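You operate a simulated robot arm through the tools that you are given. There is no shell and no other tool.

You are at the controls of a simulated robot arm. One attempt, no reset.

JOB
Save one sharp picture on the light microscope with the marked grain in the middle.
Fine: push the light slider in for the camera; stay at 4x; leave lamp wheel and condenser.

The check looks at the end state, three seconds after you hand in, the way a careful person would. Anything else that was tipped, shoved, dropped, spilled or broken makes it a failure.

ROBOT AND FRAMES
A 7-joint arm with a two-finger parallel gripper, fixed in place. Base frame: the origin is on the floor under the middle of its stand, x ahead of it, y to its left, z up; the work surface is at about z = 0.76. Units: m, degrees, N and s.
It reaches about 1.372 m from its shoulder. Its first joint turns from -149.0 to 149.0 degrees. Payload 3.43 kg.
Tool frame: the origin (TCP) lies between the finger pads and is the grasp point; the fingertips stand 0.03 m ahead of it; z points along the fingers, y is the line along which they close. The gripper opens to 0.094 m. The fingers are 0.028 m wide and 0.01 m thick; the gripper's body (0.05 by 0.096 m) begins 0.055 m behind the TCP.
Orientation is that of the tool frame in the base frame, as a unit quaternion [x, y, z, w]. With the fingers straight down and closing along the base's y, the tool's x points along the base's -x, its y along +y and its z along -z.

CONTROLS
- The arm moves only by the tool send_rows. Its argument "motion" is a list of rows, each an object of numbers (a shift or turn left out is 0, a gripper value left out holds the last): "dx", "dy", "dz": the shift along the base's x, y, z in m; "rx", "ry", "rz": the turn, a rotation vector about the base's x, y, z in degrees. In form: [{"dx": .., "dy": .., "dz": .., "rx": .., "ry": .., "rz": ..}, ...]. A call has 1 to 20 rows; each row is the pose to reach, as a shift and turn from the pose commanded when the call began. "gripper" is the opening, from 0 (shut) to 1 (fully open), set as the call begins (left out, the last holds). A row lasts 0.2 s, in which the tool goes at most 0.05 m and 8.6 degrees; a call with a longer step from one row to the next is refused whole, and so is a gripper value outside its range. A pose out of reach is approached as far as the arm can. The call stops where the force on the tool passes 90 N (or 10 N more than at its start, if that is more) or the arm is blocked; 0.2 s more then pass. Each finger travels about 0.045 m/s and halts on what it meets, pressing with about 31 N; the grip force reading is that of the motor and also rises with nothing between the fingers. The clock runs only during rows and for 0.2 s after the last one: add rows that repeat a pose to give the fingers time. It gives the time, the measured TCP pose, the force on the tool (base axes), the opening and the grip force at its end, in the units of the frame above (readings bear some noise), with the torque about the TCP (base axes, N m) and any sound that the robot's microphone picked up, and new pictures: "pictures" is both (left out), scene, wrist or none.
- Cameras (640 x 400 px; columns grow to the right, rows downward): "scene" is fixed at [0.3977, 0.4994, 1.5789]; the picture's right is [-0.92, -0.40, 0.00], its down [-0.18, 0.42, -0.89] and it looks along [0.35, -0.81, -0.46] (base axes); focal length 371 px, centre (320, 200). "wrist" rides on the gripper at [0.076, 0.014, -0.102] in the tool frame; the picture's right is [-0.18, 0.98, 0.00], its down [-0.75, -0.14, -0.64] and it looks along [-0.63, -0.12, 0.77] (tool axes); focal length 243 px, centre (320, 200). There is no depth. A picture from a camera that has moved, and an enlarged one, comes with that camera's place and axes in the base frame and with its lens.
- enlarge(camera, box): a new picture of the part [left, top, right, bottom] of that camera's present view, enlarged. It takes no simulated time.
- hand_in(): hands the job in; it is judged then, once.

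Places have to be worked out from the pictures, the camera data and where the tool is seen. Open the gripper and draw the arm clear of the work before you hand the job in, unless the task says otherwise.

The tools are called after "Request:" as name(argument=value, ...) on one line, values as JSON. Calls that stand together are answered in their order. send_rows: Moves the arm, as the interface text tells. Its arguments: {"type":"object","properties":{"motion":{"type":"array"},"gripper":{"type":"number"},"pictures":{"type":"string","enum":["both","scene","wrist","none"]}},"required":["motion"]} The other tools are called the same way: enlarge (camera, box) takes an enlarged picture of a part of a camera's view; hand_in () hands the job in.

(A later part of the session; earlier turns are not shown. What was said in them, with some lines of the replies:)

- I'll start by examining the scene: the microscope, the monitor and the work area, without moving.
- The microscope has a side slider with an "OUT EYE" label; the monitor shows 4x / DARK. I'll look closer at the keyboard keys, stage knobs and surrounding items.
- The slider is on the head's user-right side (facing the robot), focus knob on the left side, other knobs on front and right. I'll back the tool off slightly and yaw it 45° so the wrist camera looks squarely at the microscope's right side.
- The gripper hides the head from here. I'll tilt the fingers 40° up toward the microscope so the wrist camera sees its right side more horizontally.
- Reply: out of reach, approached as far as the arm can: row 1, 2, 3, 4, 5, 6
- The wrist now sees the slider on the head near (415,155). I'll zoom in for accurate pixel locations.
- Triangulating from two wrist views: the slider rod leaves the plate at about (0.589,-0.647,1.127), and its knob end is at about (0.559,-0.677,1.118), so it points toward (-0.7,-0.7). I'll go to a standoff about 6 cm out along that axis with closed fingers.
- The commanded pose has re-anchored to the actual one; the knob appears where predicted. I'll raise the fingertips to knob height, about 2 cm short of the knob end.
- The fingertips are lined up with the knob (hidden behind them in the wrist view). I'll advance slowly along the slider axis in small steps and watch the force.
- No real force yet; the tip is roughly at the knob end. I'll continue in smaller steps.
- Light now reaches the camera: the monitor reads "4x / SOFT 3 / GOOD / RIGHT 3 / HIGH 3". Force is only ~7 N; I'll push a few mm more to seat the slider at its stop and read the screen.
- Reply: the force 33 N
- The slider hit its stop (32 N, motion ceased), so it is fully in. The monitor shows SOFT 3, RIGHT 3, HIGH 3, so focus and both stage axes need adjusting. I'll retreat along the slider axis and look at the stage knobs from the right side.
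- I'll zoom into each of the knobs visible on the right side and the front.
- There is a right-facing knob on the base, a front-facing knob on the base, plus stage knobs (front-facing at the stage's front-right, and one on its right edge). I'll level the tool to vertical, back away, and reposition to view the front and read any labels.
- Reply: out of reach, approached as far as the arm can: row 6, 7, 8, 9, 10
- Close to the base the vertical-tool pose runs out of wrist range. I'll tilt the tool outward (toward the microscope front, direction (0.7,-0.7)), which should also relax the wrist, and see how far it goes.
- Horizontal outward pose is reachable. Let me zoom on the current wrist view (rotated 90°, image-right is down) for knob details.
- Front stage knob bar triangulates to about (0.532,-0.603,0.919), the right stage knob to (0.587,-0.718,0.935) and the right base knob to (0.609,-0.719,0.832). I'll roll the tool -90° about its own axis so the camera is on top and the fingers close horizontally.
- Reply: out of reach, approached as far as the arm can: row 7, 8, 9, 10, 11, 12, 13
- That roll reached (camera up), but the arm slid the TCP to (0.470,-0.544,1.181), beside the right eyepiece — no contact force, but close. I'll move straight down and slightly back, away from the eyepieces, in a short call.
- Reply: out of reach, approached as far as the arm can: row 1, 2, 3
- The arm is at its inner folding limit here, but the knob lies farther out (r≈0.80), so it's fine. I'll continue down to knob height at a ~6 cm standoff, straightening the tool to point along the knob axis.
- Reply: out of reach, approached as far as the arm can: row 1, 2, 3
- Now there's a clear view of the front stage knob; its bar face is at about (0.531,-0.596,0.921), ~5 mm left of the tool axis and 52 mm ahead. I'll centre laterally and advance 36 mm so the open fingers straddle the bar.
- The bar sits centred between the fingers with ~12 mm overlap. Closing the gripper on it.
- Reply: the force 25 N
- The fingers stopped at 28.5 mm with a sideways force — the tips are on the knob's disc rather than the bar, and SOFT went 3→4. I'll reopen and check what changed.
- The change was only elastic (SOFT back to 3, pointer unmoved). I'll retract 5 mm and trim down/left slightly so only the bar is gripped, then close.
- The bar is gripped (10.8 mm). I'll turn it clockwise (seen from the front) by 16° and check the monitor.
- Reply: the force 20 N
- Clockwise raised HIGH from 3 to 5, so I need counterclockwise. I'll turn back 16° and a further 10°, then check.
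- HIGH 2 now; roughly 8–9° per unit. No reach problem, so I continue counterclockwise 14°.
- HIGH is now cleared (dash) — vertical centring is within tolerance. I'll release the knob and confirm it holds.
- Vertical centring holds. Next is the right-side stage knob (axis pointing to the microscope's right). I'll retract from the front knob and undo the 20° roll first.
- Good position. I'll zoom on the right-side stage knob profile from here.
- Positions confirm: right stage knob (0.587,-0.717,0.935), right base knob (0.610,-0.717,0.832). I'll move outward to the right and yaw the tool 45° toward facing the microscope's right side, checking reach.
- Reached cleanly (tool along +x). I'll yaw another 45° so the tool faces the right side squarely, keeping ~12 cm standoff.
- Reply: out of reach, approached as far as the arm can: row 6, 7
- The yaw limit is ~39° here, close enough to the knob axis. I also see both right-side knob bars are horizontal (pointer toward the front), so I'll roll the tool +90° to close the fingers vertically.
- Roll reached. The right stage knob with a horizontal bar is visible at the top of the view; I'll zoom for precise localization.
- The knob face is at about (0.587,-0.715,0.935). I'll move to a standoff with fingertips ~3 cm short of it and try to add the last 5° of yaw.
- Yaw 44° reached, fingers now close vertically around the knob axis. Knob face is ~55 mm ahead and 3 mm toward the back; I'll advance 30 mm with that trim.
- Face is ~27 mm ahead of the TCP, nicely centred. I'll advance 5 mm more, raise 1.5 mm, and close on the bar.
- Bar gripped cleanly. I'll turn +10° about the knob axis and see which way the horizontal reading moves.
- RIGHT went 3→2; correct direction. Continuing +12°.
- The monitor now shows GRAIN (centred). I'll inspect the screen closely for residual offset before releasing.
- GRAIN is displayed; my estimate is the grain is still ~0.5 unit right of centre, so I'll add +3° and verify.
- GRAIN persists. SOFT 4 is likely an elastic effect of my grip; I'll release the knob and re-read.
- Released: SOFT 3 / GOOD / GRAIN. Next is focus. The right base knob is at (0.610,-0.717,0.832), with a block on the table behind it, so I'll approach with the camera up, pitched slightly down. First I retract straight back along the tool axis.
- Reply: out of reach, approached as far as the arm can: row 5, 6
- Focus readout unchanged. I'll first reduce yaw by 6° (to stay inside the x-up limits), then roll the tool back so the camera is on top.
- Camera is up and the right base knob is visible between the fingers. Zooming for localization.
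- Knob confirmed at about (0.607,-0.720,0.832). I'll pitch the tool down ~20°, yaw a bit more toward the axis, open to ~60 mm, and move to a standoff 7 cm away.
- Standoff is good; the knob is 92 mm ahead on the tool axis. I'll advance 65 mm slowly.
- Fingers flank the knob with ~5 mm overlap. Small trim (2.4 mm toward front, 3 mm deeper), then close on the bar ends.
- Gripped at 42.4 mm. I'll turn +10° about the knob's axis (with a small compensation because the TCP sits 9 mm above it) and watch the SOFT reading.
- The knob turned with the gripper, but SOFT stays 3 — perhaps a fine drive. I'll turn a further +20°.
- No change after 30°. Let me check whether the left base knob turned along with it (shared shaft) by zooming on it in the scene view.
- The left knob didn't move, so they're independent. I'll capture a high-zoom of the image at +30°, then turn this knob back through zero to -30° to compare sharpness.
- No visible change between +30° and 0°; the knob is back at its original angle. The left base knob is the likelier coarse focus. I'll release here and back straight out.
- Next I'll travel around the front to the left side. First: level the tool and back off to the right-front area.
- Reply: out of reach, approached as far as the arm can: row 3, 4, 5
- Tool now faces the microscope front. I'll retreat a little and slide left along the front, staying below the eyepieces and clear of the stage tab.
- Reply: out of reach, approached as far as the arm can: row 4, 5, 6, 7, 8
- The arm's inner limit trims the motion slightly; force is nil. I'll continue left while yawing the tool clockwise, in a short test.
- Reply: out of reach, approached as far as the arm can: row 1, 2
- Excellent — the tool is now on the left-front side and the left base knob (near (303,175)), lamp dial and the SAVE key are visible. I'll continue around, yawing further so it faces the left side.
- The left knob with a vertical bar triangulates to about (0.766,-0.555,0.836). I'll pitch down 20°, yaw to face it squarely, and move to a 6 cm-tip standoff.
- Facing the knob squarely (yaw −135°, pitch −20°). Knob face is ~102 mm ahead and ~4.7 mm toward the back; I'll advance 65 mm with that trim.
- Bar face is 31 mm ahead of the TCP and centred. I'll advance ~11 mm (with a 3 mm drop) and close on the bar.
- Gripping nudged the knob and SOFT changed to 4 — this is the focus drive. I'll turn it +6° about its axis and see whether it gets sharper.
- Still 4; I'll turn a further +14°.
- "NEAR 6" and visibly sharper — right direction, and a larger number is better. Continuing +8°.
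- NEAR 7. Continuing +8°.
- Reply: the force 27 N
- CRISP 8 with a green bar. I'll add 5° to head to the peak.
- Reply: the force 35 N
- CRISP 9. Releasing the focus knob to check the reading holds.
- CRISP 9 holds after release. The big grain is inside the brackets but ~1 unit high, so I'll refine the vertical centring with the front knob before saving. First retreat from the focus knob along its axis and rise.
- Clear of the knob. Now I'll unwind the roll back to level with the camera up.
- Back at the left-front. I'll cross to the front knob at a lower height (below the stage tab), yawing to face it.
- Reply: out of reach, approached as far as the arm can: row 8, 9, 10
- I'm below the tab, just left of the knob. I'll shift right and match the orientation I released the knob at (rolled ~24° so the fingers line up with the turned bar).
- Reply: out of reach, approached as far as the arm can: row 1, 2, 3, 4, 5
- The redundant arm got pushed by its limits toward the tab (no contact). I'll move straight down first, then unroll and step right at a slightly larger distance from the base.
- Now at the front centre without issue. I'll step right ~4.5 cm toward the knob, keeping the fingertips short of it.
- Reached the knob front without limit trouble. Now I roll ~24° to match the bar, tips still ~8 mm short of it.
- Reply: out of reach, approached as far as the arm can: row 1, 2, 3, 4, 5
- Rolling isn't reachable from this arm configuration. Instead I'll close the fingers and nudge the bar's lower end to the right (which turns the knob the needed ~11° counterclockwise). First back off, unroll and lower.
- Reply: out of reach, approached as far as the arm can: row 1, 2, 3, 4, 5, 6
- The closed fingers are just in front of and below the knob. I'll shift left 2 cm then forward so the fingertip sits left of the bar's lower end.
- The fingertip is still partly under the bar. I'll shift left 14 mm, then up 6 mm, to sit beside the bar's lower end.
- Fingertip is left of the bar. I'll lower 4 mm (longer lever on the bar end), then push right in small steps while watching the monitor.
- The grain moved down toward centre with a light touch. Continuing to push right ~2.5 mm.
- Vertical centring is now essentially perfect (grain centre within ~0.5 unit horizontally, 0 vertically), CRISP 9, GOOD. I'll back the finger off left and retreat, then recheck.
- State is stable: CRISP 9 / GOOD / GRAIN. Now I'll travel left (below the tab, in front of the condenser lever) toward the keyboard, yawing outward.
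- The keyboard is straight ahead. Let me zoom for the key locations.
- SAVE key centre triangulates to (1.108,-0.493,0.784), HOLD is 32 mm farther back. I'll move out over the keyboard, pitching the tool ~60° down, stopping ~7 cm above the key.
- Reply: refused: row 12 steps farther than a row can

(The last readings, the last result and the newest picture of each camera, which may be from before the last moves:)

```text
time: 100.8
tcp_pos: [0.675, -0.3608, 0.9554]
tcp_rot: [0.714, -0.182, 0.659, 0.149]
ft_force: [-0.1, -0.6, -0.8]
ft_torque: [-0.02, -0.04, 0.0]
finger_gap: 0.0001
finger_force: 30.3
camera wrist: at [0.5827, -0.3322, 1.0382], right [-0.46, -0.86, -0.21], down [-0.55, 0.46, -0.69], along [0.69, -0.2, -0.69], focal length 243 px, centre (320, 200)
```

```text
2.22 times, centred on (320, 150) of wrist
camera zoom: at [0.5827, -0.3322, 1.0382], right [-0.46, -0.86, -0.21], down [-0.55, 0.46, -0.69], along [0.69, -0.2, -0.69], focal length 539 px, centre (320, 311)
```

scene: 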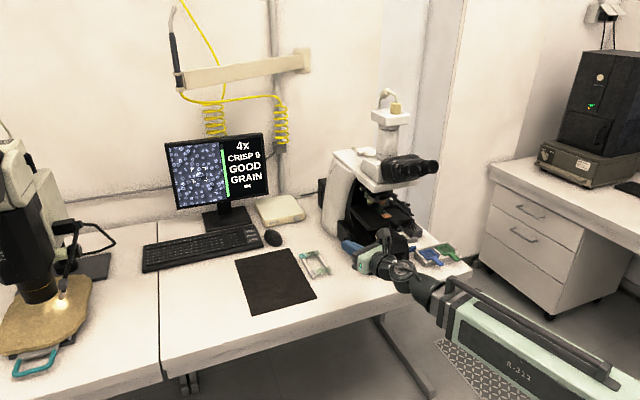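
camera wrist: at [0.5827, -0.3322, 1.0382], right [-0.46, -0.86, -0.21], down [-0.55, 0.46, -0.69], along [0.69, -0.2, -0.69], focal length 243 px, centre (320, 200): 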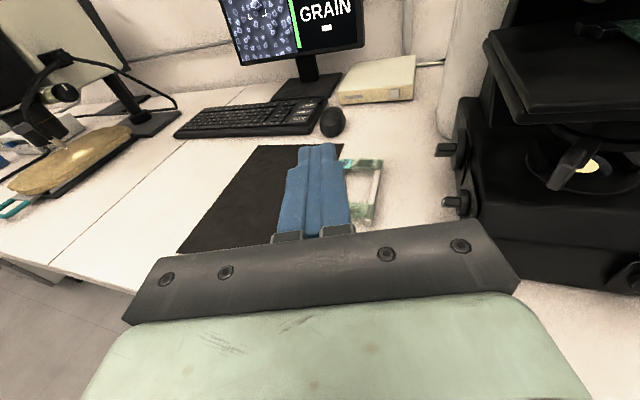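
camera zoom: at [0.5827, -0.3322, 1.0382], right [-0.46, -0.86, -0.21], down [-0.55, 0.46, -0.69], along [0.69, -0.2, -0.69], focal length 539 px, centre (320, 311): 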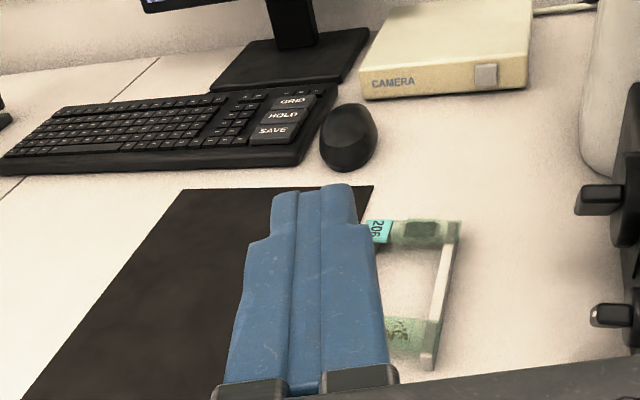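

The call was refused for a slightly long last step; nothing moved. I'll resend with smaller steps and stop higher above the key.

Request:
send_rows(motion=[{"dx": 0.036, "dy": -0.011, "dz": 0.01, "rx": 2.8, "ry": 5.4}, {"dx": 0.072, "dy": -0.022, "dz": 0.02, "rx": 5.6, "ry": 10.9}, {"dx": 0.107, "dy": -0.032, "dz": 0.03, "rx": 8.3, "ry": 16.3}, {"dx": 0.143, "dy": -0.043, "dz": 0.03, "rx": 11.1, "ry": 21.8}, {"dx": 0.179, "dy": -0.054, "dz": 0.03, "rx": 13.9, "ry": 27.2}, {"dx": 0.215, "dy": -0.065, "dz": 0.03, "rx": 16.7, "ry": 32.7}, {"dx": 0.25, "dy": -0.076, "dz": 0.03, "rx": 19.4, "ry": 38.1}, {"dx": 0.286, "dy": -0.087, "dz": 0.03, "rx": 22.2, "ry": 43.6}, {"dx": 0.322, "dy": -0.097, "dz": 0.02, "rx": 25, "ry": 49}, {"dx": 0.355, "dy": -0.107, "dz": 0.005, "rx": 25, "ry": 49}, {"dx": 0.388, "dy": -0.117, "dz": -0.015, "rx": 25, "ry": 49}, {"dx": 0.415, "dy": -0.125, "dz": -0.035, "rx": 25, "ry": 49}, {"dx": 0.4293, "dy": -0.1298, "dz": -0.055, "rx": 25, "ry": 49}, {"dx": 0.4293, "dy": -0.1298, "dz": -0.055, "rx": 25, "ry": 49}])

Request:
enlarge(camera="scene", box=[205, 170, 305, 270])

Request:
enlarge(camera="wrist", box=[200, 60, 440, 240])

```text
time: 103.8
tcp_pos: [1.0799, -0.5303, 0.8914]
tcp_rot: [0.932, -0.207, 0.293, -0.045]
ft_force: [-0.8, 0.1, 0.2]
ft_torque: [0.0, -0.01, 0.01]
finger_gap: 0.0
finger_force: 31.5
out of reach, approached as far as the arm can: row 2, 3, 4, 5, 6, 7, 8, 9, 10, 11, 12, 13, 14
camera wrist: at [1.0735, -0.5717, 1.0127], right [-0.49, -0.82, -0.3], down [-0.87, 0.47, 0.16], along [0.01, 0.34, -0.94], focal length 243 px, centre (320, 200)
```

scene: 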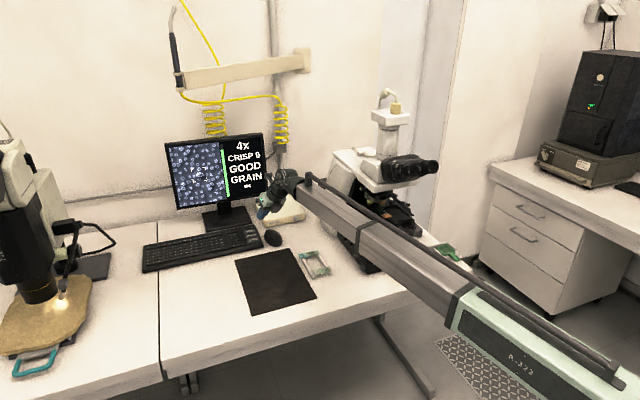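
wrist: 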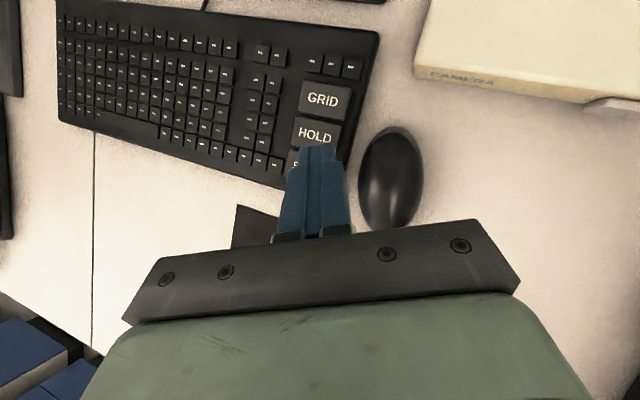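

```text
4.00 times, centred on (255, 220) of scene
camera zoom: at [0.3977, 0.4994, 1.5789], right [-0.92, -0.4, 0.0], down [-0.18, 0.42, -0.89], along [0.35, -0.81, -0.46], focal length 1484 px, centre (580, 120)
```

zoom: 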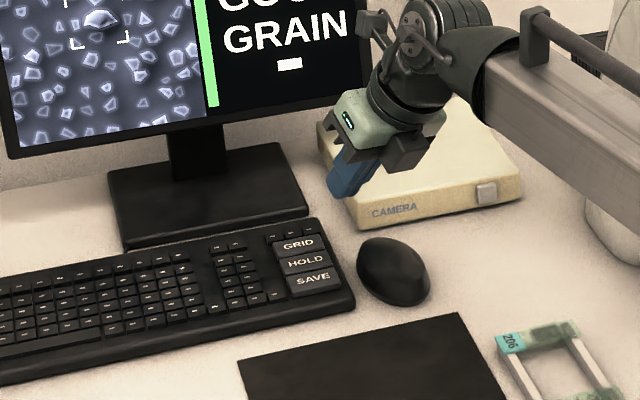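

```text
2.22 times, centred on (320, 150) of wrist
camera zoom: at [1.0735, -0.5717, 1.0127], right [-0.49, -0.82, -0.3], down [-0.87, 0.47, 0.16], along [0.01, 0.34, -0.94], focal length 539 px, centre (320, 311)
```

zoom: 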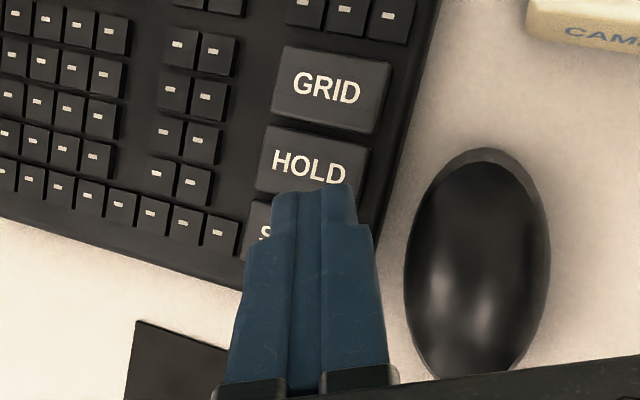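

The arm settled at (1.080,-0.530,0.891) with the fingers ~55° down, near the key but offset. I'll shift laterally at this height to line up over SAVE and check reach.

Request:
send_rows(motion=[{"dx": 0.008, "dy": 0.014}, {"dx": 0.016, "dy": 0.028}, {"dx": 0.0241, "dy": 0.0427}, {"dx": 0.0241, "dy": 0.0427}])

Request:
enlarge(camera="wrist", box=[200, 60, 440, 240])

Request:
enlarge(camera="scene", box=[205, 170, 305, 270])

```text
time: 104.8
tcp_pos: [1.1028, -0.4917, 0.8897]
tcp_rot: [0.931, -0.205, 0.296, -0.053]
ft_force: [0.7, -0.4, 0.0]
ft_torque: [0.01, -0.03, 0.05]
finger_gap: 0.0002
finger_force: 31.1
out of reach, approached as far as the arm can: row 3, 4
camera wrist: at [1.0958, -0.5342, 1.0107], right [-0.48, -0.82, -0.31], down [-0.88, 0.45, 0.16], along [0.01, 0.35, -0.94], focal length 243 px, centre (320, 200)
```

scene: 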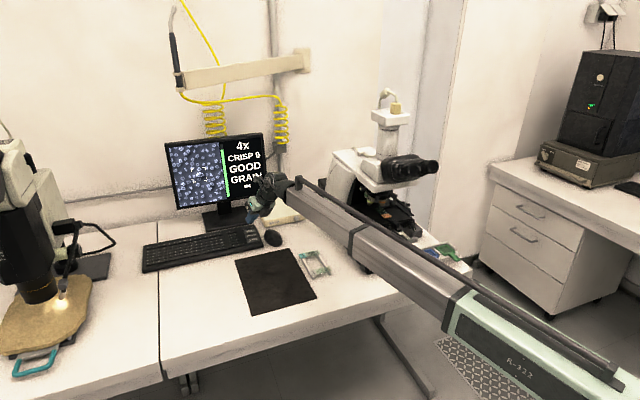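
wrist: 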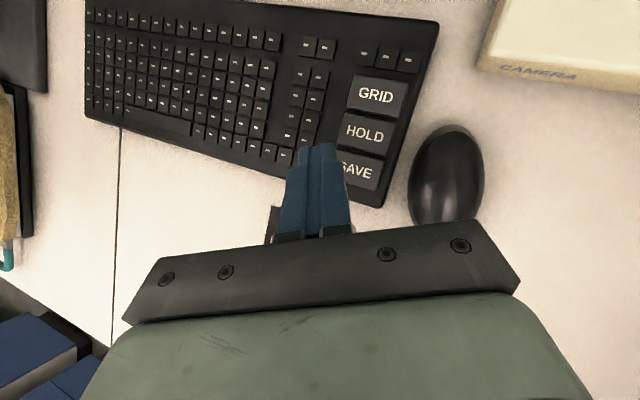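

```text
2.22 times, centred on (320, 150) of wrist
camera zoom: at [1.0958, -0.5342, 1.0107], right [-0.48, -0.82, -0.31], down [-0.88, 0.45, 0.16], along [0.01, 0.35, -0.94], focal length 539 px, centre (320, 311)
```

zoom: 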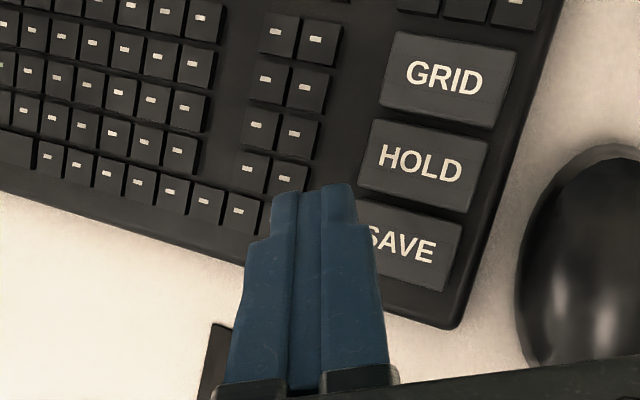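

```text
4.00 times, centred on (255, 220) of scene
camera zoom: at [0.3977, 0.4994, 1.5789], right [-0.92, -0.4, 0.0], down [-0.18, 0.42, -0.89], along [0.35, -0.81, -0.46], focal length 1484 px, centre (580, 120)
```

zoom: 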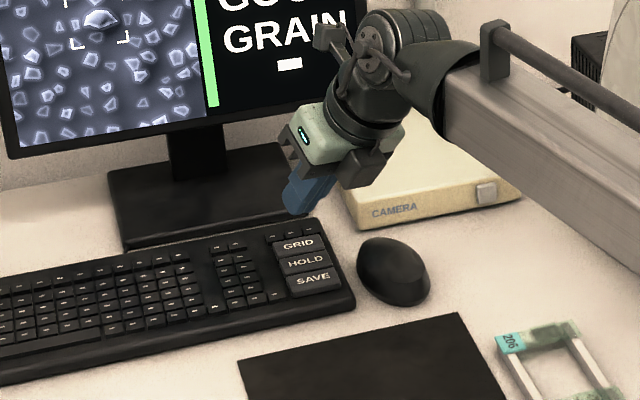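

The lowest fingertip corner is now directly above the SAVE key centre (1.107,-0.494). I'll descend 5 cm straight down and check.

Request:
send_rows(motion=[{"dz": -0.015}, {"dz": -0.03}, {"dz": -0.045}, {"dz": -0.05}, {"dz": -0.05}])

Request:
enlarge(camera="wrist", box=[200, 60, 440, 240])

Request:
enlarge(camera="scene", box=[205, 170, 305, 270])

```text
time: 106.0
tcp_pos: [1.1015, -0.4937, 0.8395]
tcp_rot: [0.932, -0.205, 0.296, -0.05]
ft_force: [0.2, -0.9, 0.1]
ft_torque: [-0.01, -0.01, 0.01]
finger_gap: 0.0
finger_force: 30.9
out of reach, approached as far as the arm can: row 1, 2
camera wrist: at [1.095, -0.5359, 0.9604], right [-0.48, -0.82, -0.31], down [-0.87, 0.46, 0.16], along [0.01, 0.35, -0.94], focal length 243 px, centre (320, 200)
```

scene: 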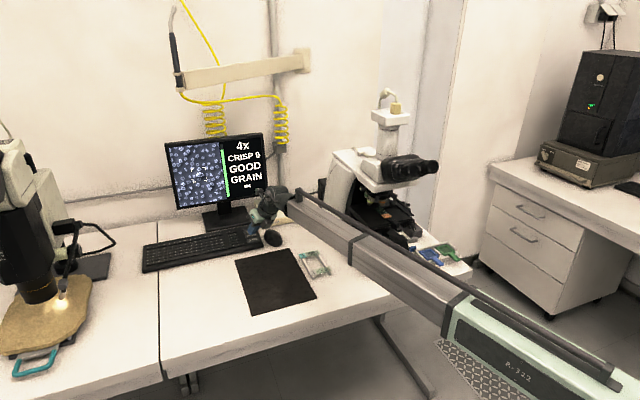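
wrist: 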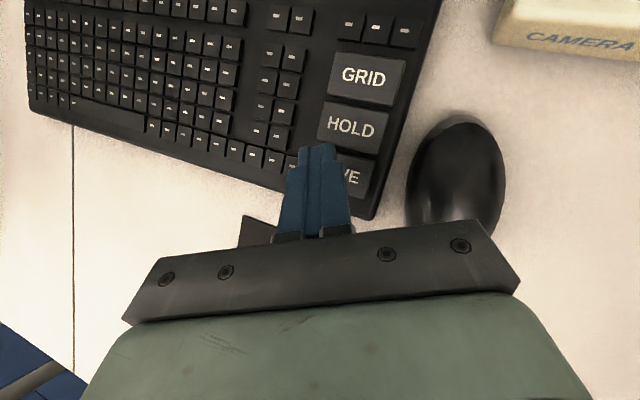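

```text
2.22 times, centred on (320, 150) of wrist
camera zoom: at [1.095, -0.5359, 0.9604], right [-0.48, -0.82, -0.31], down [-0.87, 0.46, 0.16], along [0.01, 0.35, -0.94], focal length 539 px, centre (320, 311)
```

zoom: 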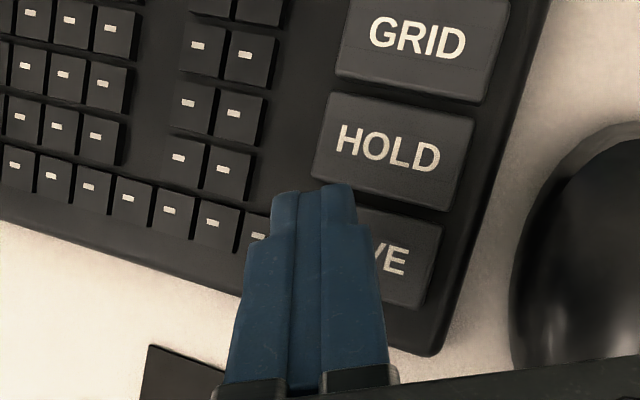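

```text
4.00 times, centred on (255, 220) of scene
camera zoom: at [0.3977, 0.4994, 1.5789], right [-0.92, -0.4, 0.0], down [-0.18, 0.42, -0.89], along [0.35, -0.81, -0.46], focal length 1484 px, centre (580, 120)
```

zoom: 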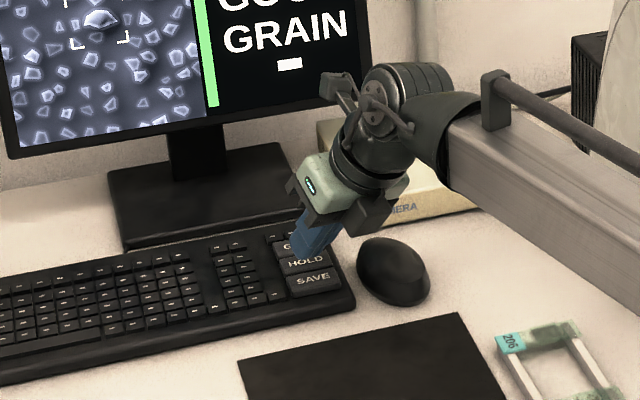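

The contact corner is ~1 mm (in depth) and ~6 mm (in width) from the key centre, about 21 mm above it. I'll descend 18 mm, then press in 1–2 mm steps.

Request:
send_rows(motion=[{"dz": -0.006}, {"dz": -0.012}, {"dz": -0.018}, {"dz": -0.018}], pictures="wrist")

Request:
enlarge(camera="wrist", box=[200, 60, 440, 240])

Request:
enlarge(camera="scene", box=[225, 200, 289, 256])

```text
time: 107.0
tcp_pos: [1.1022, -0.4915, 0.822]
tcp_rot: [0.932, -0.206, 0.295, -0.049]
ft_force: [-0.2, 0.2, -0.2]
ft_torque: [0.0, 0.0, -0.01]
finger_gap: 0.0
finger_force: 30.8
camera wrist: at [1.0961, -0.5335, 0.9428], right [-0.49, -0.82, -0.31], down [-0.87, 0.46, 0.16], along [0.01, 0.35, -0.94], focal length 243 px, centre (320, 200)
```

wrist: 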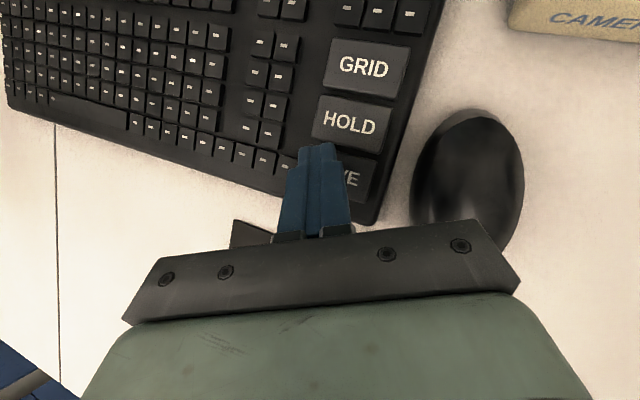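

```text
2.22 times, centred on (320, 150) of wrist
camera zoom: at [1.0961, -0.5335, 0.9428], right [-0.49, -0.82, -0.31], down [-0.87, 0.46, 0.16], along [0.01, 0.35, -0.94], focal length 539 px, centre (320, 311)
```

zoom: 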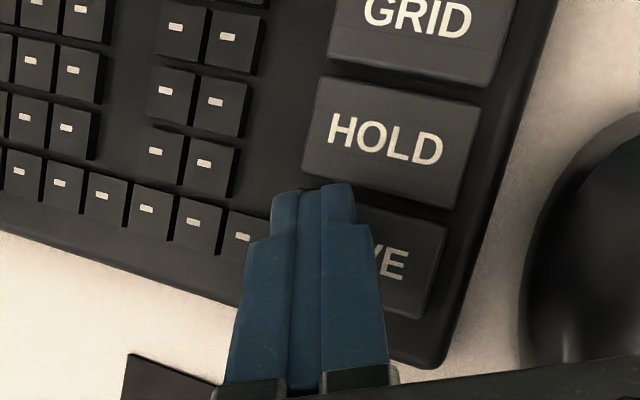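

```text
7.14 times, centred on (257, 228) of scene
camera zoom: at [0.3977, 0.4994, 1.5789], right [-0.92, -0.4, 0.0], down [-0.18, 0.42, -0.89], along [0.35, -0.81, -0.46], focal length 2650 px, centre (770, 0)
```

zoom: 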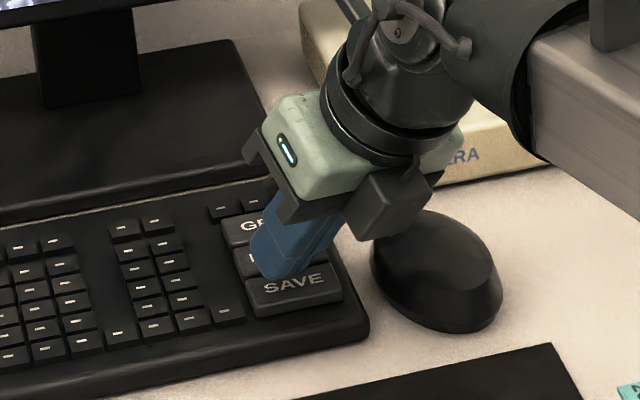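

The rounded fingertip's lowest point is ~9 mm above the SAVE key. I'll shift 3 mm toward the key's front half and descend another 6 mm.

Request:
send_rows(motion=[{"dx": -0.002, "dy": 0.002, "dz": -0.003}, {"dx": -0.002, "dy": 0.002, "dz": -0.006}, {"dx": -0.002, "dy": 0.002, "dz": -0.006}], pictures="none")

Request:
enlarge(camera="scene", box=[225, 200, 289, 256])

Request:
enlarge(camera="wrist", box=[260, 80, 420, 200])

```text
time: 107.8
tcp_pos: [1.1005, -0.4889, 0.8154]
tcp_rot: [0.932, -0.206, 0.295, -0.049]
ft_force: [-0.2, -0.3, 1.0]
ft_torque: [-0.03, 0.01, -0.03]
finger_gap: 0.0001
finger_force: 30.7
heard: click
```

```text
7.14 times, centred on (257, 228) of scene
camera zoom: at [0.3977, 0.4994, 1.5789], right [-0.92, -0.4, 0.0], down [-0.18, 0.42, -0.89], along [0.35, -0.81, -0.46], focal length 2650 px, centre (770, 0)
```

zoom: 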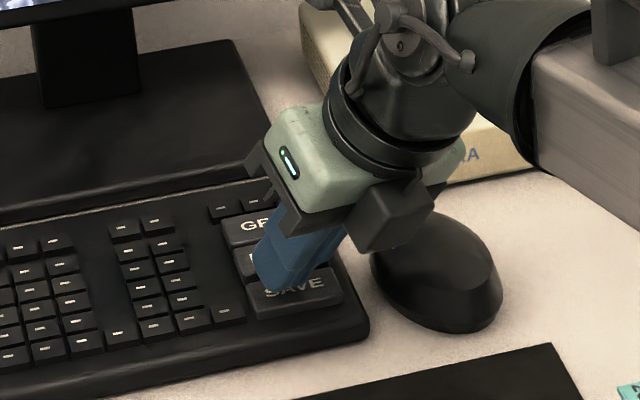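

```text
3.33 times, centred on (340, 140) of wrist
camera zoom: at [1.0939, -0.5314, 0.9373], right [-0.49, -0.82, -0.31], down [-0.87, 0.46, 0.16], along [0.01, 0.34, -0.94], focal length 809 px, centre (253, 400)
```

zoom: 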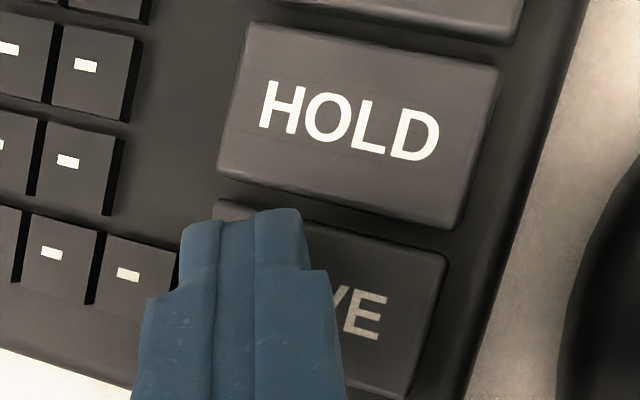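

I heard a click and the SAVE key looks depressed. Check the monitor before doing anything else.

Request:
enlarge(camera="scene", box=[165, 136, 269, 212])

```text
5.26 times, centred on (217, 174) of scene
camera zoom: at [0.3977, 0.4994, 1.5789], right [-0.92, -0.4, 0.0], down [-0.18, 0.42, -0.89], along [0.35, -0.81, -0.46], focal length 1953 px, centre (862, 337)
```

zoom: 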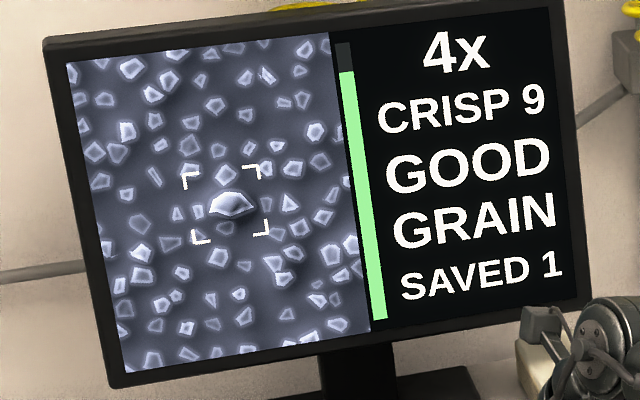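

"SAVED 1" with CRISP 9 / GOOD / GRAIN. Now I lift straight up off the key.

Request:
send_rows(motion=[{"dz": 0.01}, {"dz": 0.025}, {"dz": 0.045}, {"dz": 0.07}, {"dz": 0.09}])

Request:
enlarge(camera="scene", box=[165, 136, 269, 212])

```text
time: 109.0
tcp_pos: [1.0999, -0.4925, 0.906]
tcp_rot: [0.931, -0.204, 0.296, -0.054]
ft_force: [-0.1, -0.1, -0.4]
ft_torque: [0.01, 0.0, -0.01]
finger_gap: 0.0
finger_force: 31.5
out of reach, approached as far as the arm can: row 3, 4, 5
camera wrist: at [1.0924, -0.5355, 1.0263], right [-0.48, -0.82, -0.31], down [-0.88, 0.45, 0.16], along [0.01, 0.35, -0.94], focal length 243 px, centre (320, 200)
```

scene: 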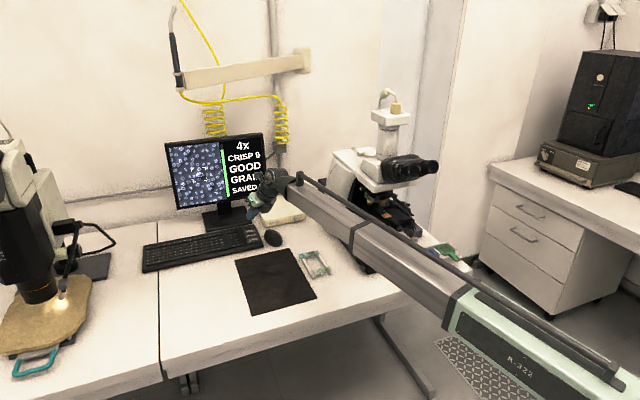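
wrist: 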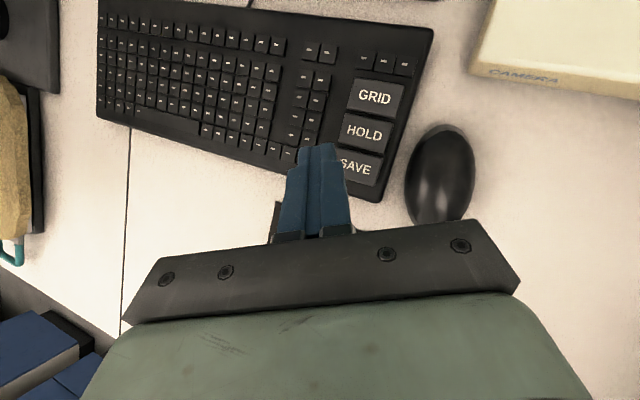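

```text
5.26 times, centred on (217, 174) of scene
camera zoom: at [0.3977, 0.4994, 1.5789], right [-0.92, -0.4, 0.0], down [-0.18, 0.42, -0.89], along [0.35, -0.81, -0.46], focal length 1953 px, centre (862, 337)
```

zoom: 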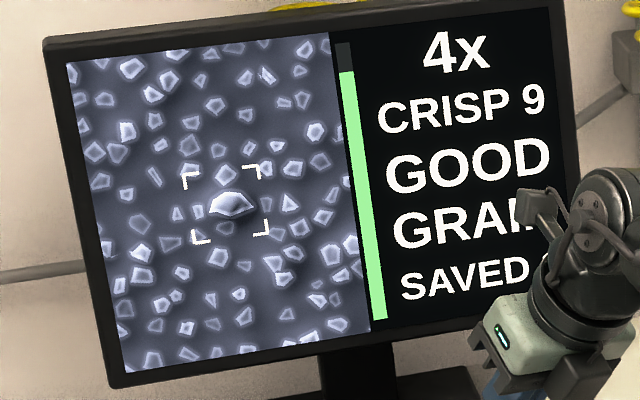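

Still SAVED 1. I'll open the gripper and withdraw back toward the robot, high over the desk.

Request:
send_rows(motion=[{"dx": -0.03, "dy": 0.02, "dz": 0.0}, {"dx": -0.06, "dy": 0.04, "dz": 0.01}, {"dx": -0.095, "dy": 0.055, "dz": 0.02}, {"dx": -0.13, "dy": 0.07, "dz": 0.03}, {"dx": -0.165, "dy": 0.085, "dz": 0.04}, {"dx": -0.2, "dy": 0.1, "dz": 0.05}, {"dx": -0.235, "dy": 0.115, "dz": 0.05}, {"dx": -0.235, "dy": 0.115, "dz": 0.05}], gripper=0.6)

```text
time: 110.8
tcp_pos: [0.8605, -0.3835, 0.9537]
tcp_rot: [0.931, -0.205, 0.296, -0.054]
ft_force: [0.6, 0.0, 0.1]
ft_torque: [0.0, 0.01, 0.01]
finger_gap: 0.0563
finger_force: 0.1
out of reach, approached as far as the arm can: row 1, 2, 3, 4, 5, 6, 7, 8
camera wrist: at [0.8539, -0.4261, 1.0749], right [-0.48, -0.82, -0.32], down [-0.88, 0.45, 0.16], along [0.01, 0.35, -0.94], focal length 243 px, centre (320, 200)
```

scene: 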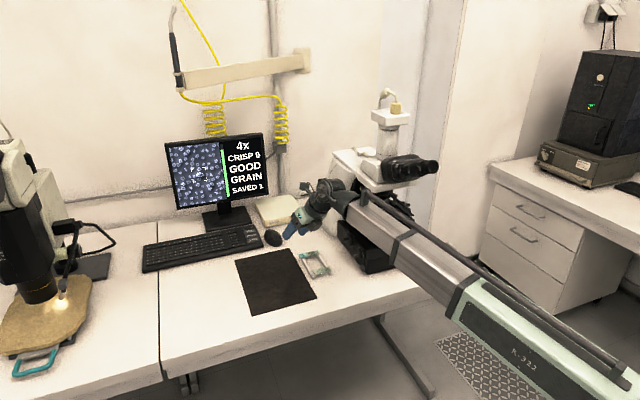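
wrist: 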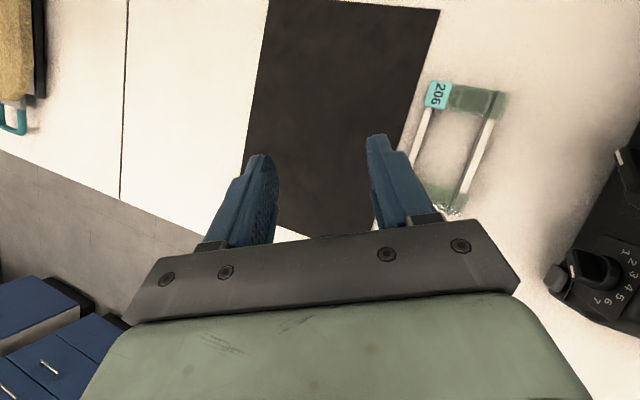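

SAVED 1 remains on screen. I'll continue withdrawing off the desk edge, levelling the tool.

Request:
send_rows(motion=[{"dx": -0.01, "dy": 0.03, "dz": 0.01, "rx": -2.2, "ry": -5.7, "rz": -1.4}, {"dx": -0.02, "dy": 0.06, "dz": 0.02, "rx": -4.4, "ry": -11.4, "rz": -2.8}, {"dx": -0.035, "dy": 0.09, "dz": 0.03, "rx": -6.6, "ry": -17.1, "rz": -4.1}, {"dx": -0.05, "dy": 0.12, "dz": 0.04, "rx": -8.8, "ry": -22.8, "rz": -5.5}, {"dx": -0.06, "dy": 0.15, "dz": 0.05, "rx": -10.9, "ry": -28.4, "rz": -6.9}, {"dx": -0.07, "dy": 0.18, "dz": 0.06, "rx": -13.1, "ry": -34.1, "rz": -8.3}, {"dx": -0.08, "dy": 0.21, "dz": 0.07, "rx": -15.3, "ry": -39.8, "rz": -9.6}, {"dx": -0.09, "dy": 0.24, "dz": 0.08, "rx": -17.5, "ry": -45.5, "rz": -11}, {"dx": -0.09, "dy": 0.24, "dz": 0.08, "rx": -17.5, "ry": -45.5, "rz": -11}])

Request:
enlarge(camera="scene", box=[165, 136, 269, 212])

Request:
enlarge(camera="scene", box=[310, 80, 470, 280])

```text
time: 112.8
tcp_pos: [0.7515, -0.2178, 1.0111]
tcp_rot: [0.718, -0.183, 0.671, 0.012]
ft_force: [0.7, 0.4, -0.2]
ft_torque: [0.02, -0.01, -0.01]
finger_gap: 0.0562
finger_force: 0.0
out of reach, approached as far as the arm can: row 1, 2, 3, 4, 5, 6, 7, 8, 9
camera wrist: at [0.6518, -0.2236, 1.0924], right [-0.28, -0.87, -0.4], down [-0.6, 0.49, -0.63], along [0.75, 0.06, -0.66], focal length 243 px, centre (320, 200)
```

scene: 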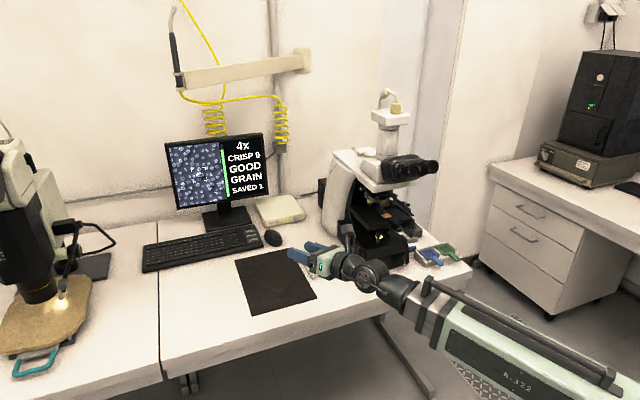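
wrist: 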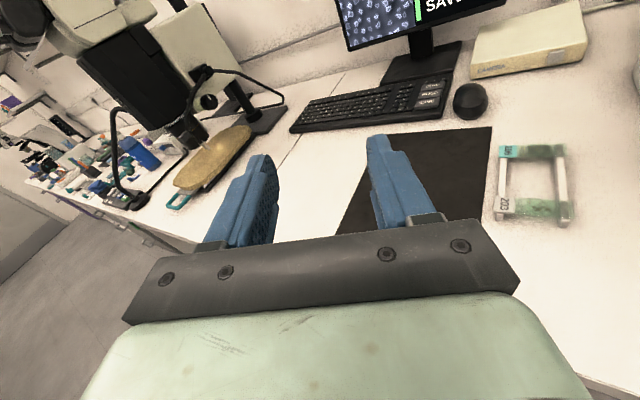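

```text
5.26 times, centred on (217, 174) of scene
camera zoom: at [0.3977, 0.4994, 1.5789], right [-0.92, -0.4, 0.0], down [-0.18, 0.42, -0.89], along [0.35, -0.81, -0.46], focal length 1953 px, centre (862, 337)
```

zoom: 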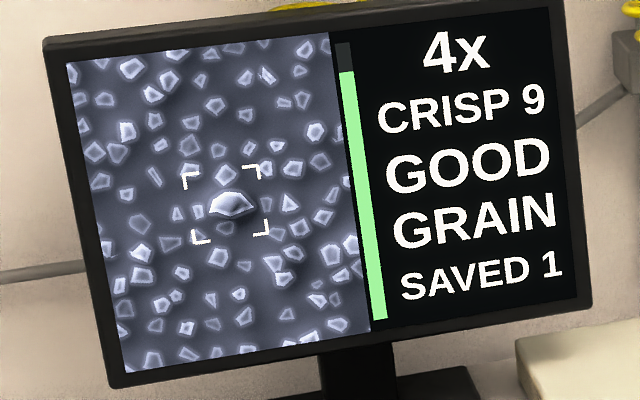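

```text
2.00 times, centred on (390, 180) of scene
camera zoom: at [0.3977, 0.4994, 1.5789], right [-0.92, -0.4, 0.0], down [-0.18, 0.42, -0.89], along [0.35, -0.81, -0.46], focal length 742 px, centre (180, 240)
```

zoom: 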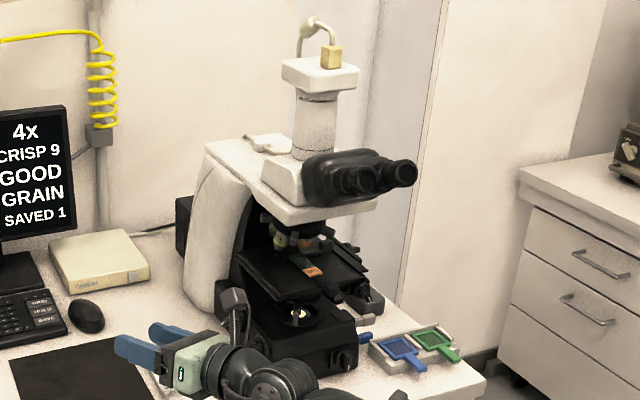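

Everything reads CRISP 9 / GOOD / GRAIN / SAVED 1 and nothing nearby has been disturbed. One more move to draw the arm well clear, gripper open.

Request:
send_rows(motion=[{"dy": 0.03, "dz": 0.02}, {"dy": 0.06, "dz": 0.05}, {"dy": 0.09, "dz": 0.08}, {"dy": 0.12, "dz": 0.1}, {"dy": 0.12, "dz": 0.1}, {"dy": 0.12, "dz": 0.1}])

Request:
enlarge(camera="scene", box=[165, 136, 269, 212])

Request:
enlarge(camera="scene", box=[280, 190, 480, 290])

```text
time: 114.2
tcp_pos: [0.75, -0.1735, 1.0935]
tcp_rot: [0.718, -0.155, 0.678, -0.019]
ft_force: [0.1, -0.7, 0.2]
ft_torque: [-0.03, 0.01, 0.03]
finger_gap: 0.0566
finger_force: 0.1
out of reach, approached as far as the arm can: row 1, 2, 3, 4, 5, 6
camera wrist: at [0.65, -0.1876, 1.171], right [-0.2, -0.89, -0.41], down [-0.63, 0.44, -0.64], along [0.75, 0.13, -0.64], focal length 243 px, centre (320, 200)
```

scene: 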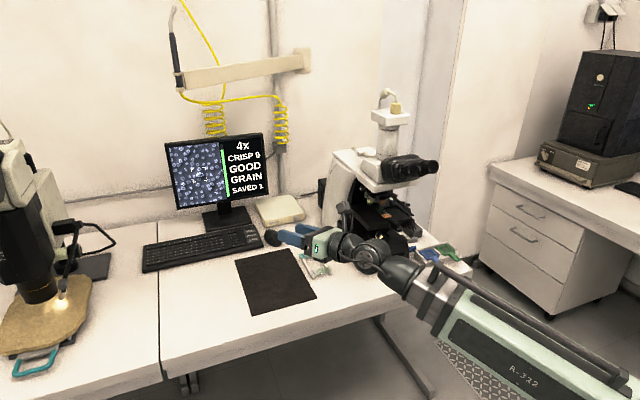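
wrist: 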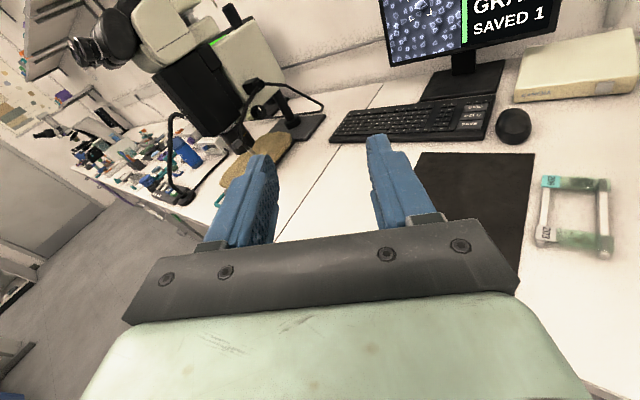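

```text
5.26 times, centred on (217, 174) of scene
camera zoom: at [0.3977, 0.4994, 1.5789], right [-0.92, -0.4, 0.0], down [-0.18, 0.42, -0.89], along [0.35, -0.81, -0.46], focal length 1953 px, centre (862, 337)
```

zoom: 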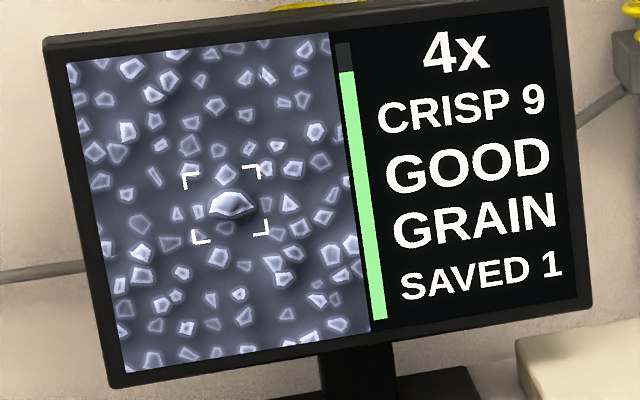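

```text
3.20 times, centred on (380, 240) of scene
camera zoom: at [0.3977, 0.4994, 1.5789], right [-0.92, -0.4, 0.0], down [-0.18, 0.42, -0.89], along [0.35, -0.81, -0.46], focal length 1187 px, centre (128, 72)
```

zoom: 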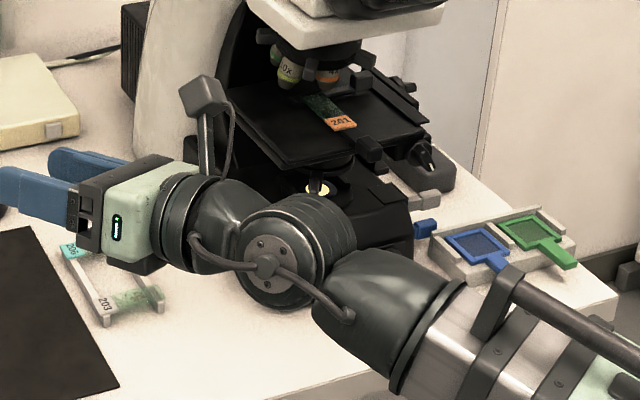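

The arm is clear with the gripper open. The monitor shows 4x, CRISP 9, GOOD, GRAIN and SAVED 1, and the tray, slide rack, mouse and block are where they were. Handing in.

Request:
hand_in()

```text
The job is handed in.
```

I saved one picture on the light microscope. At hand-in the monitor read 4x, CRISP 9, GOOD, GRAIN and SAVED 1. The marked grain sits inside the brackets, centred vertically and slightly right of centre.

- **Light slider:** I pushed it in until it stopped, and the camera image came up.
- **Stage:** I turned the front and right stage knobs to bring the grain to the middle.
- **Focus:** I brought it from SOFT 3 to CRISP 9 with the left base knob.
- **Right base knob:** I first tried this knob for focus and turned it about 30°. It had no visible effect, so I turned it back to where it was.
- **Save:** I pressed SAVE once.

I did not touch the lamp wheel, the condenser or the objectives. The filter tray, slide rack, mouse and block looked undisturbed in the last pictures. The gripper is open and the arm is drawn back from the microscope and keyboard.
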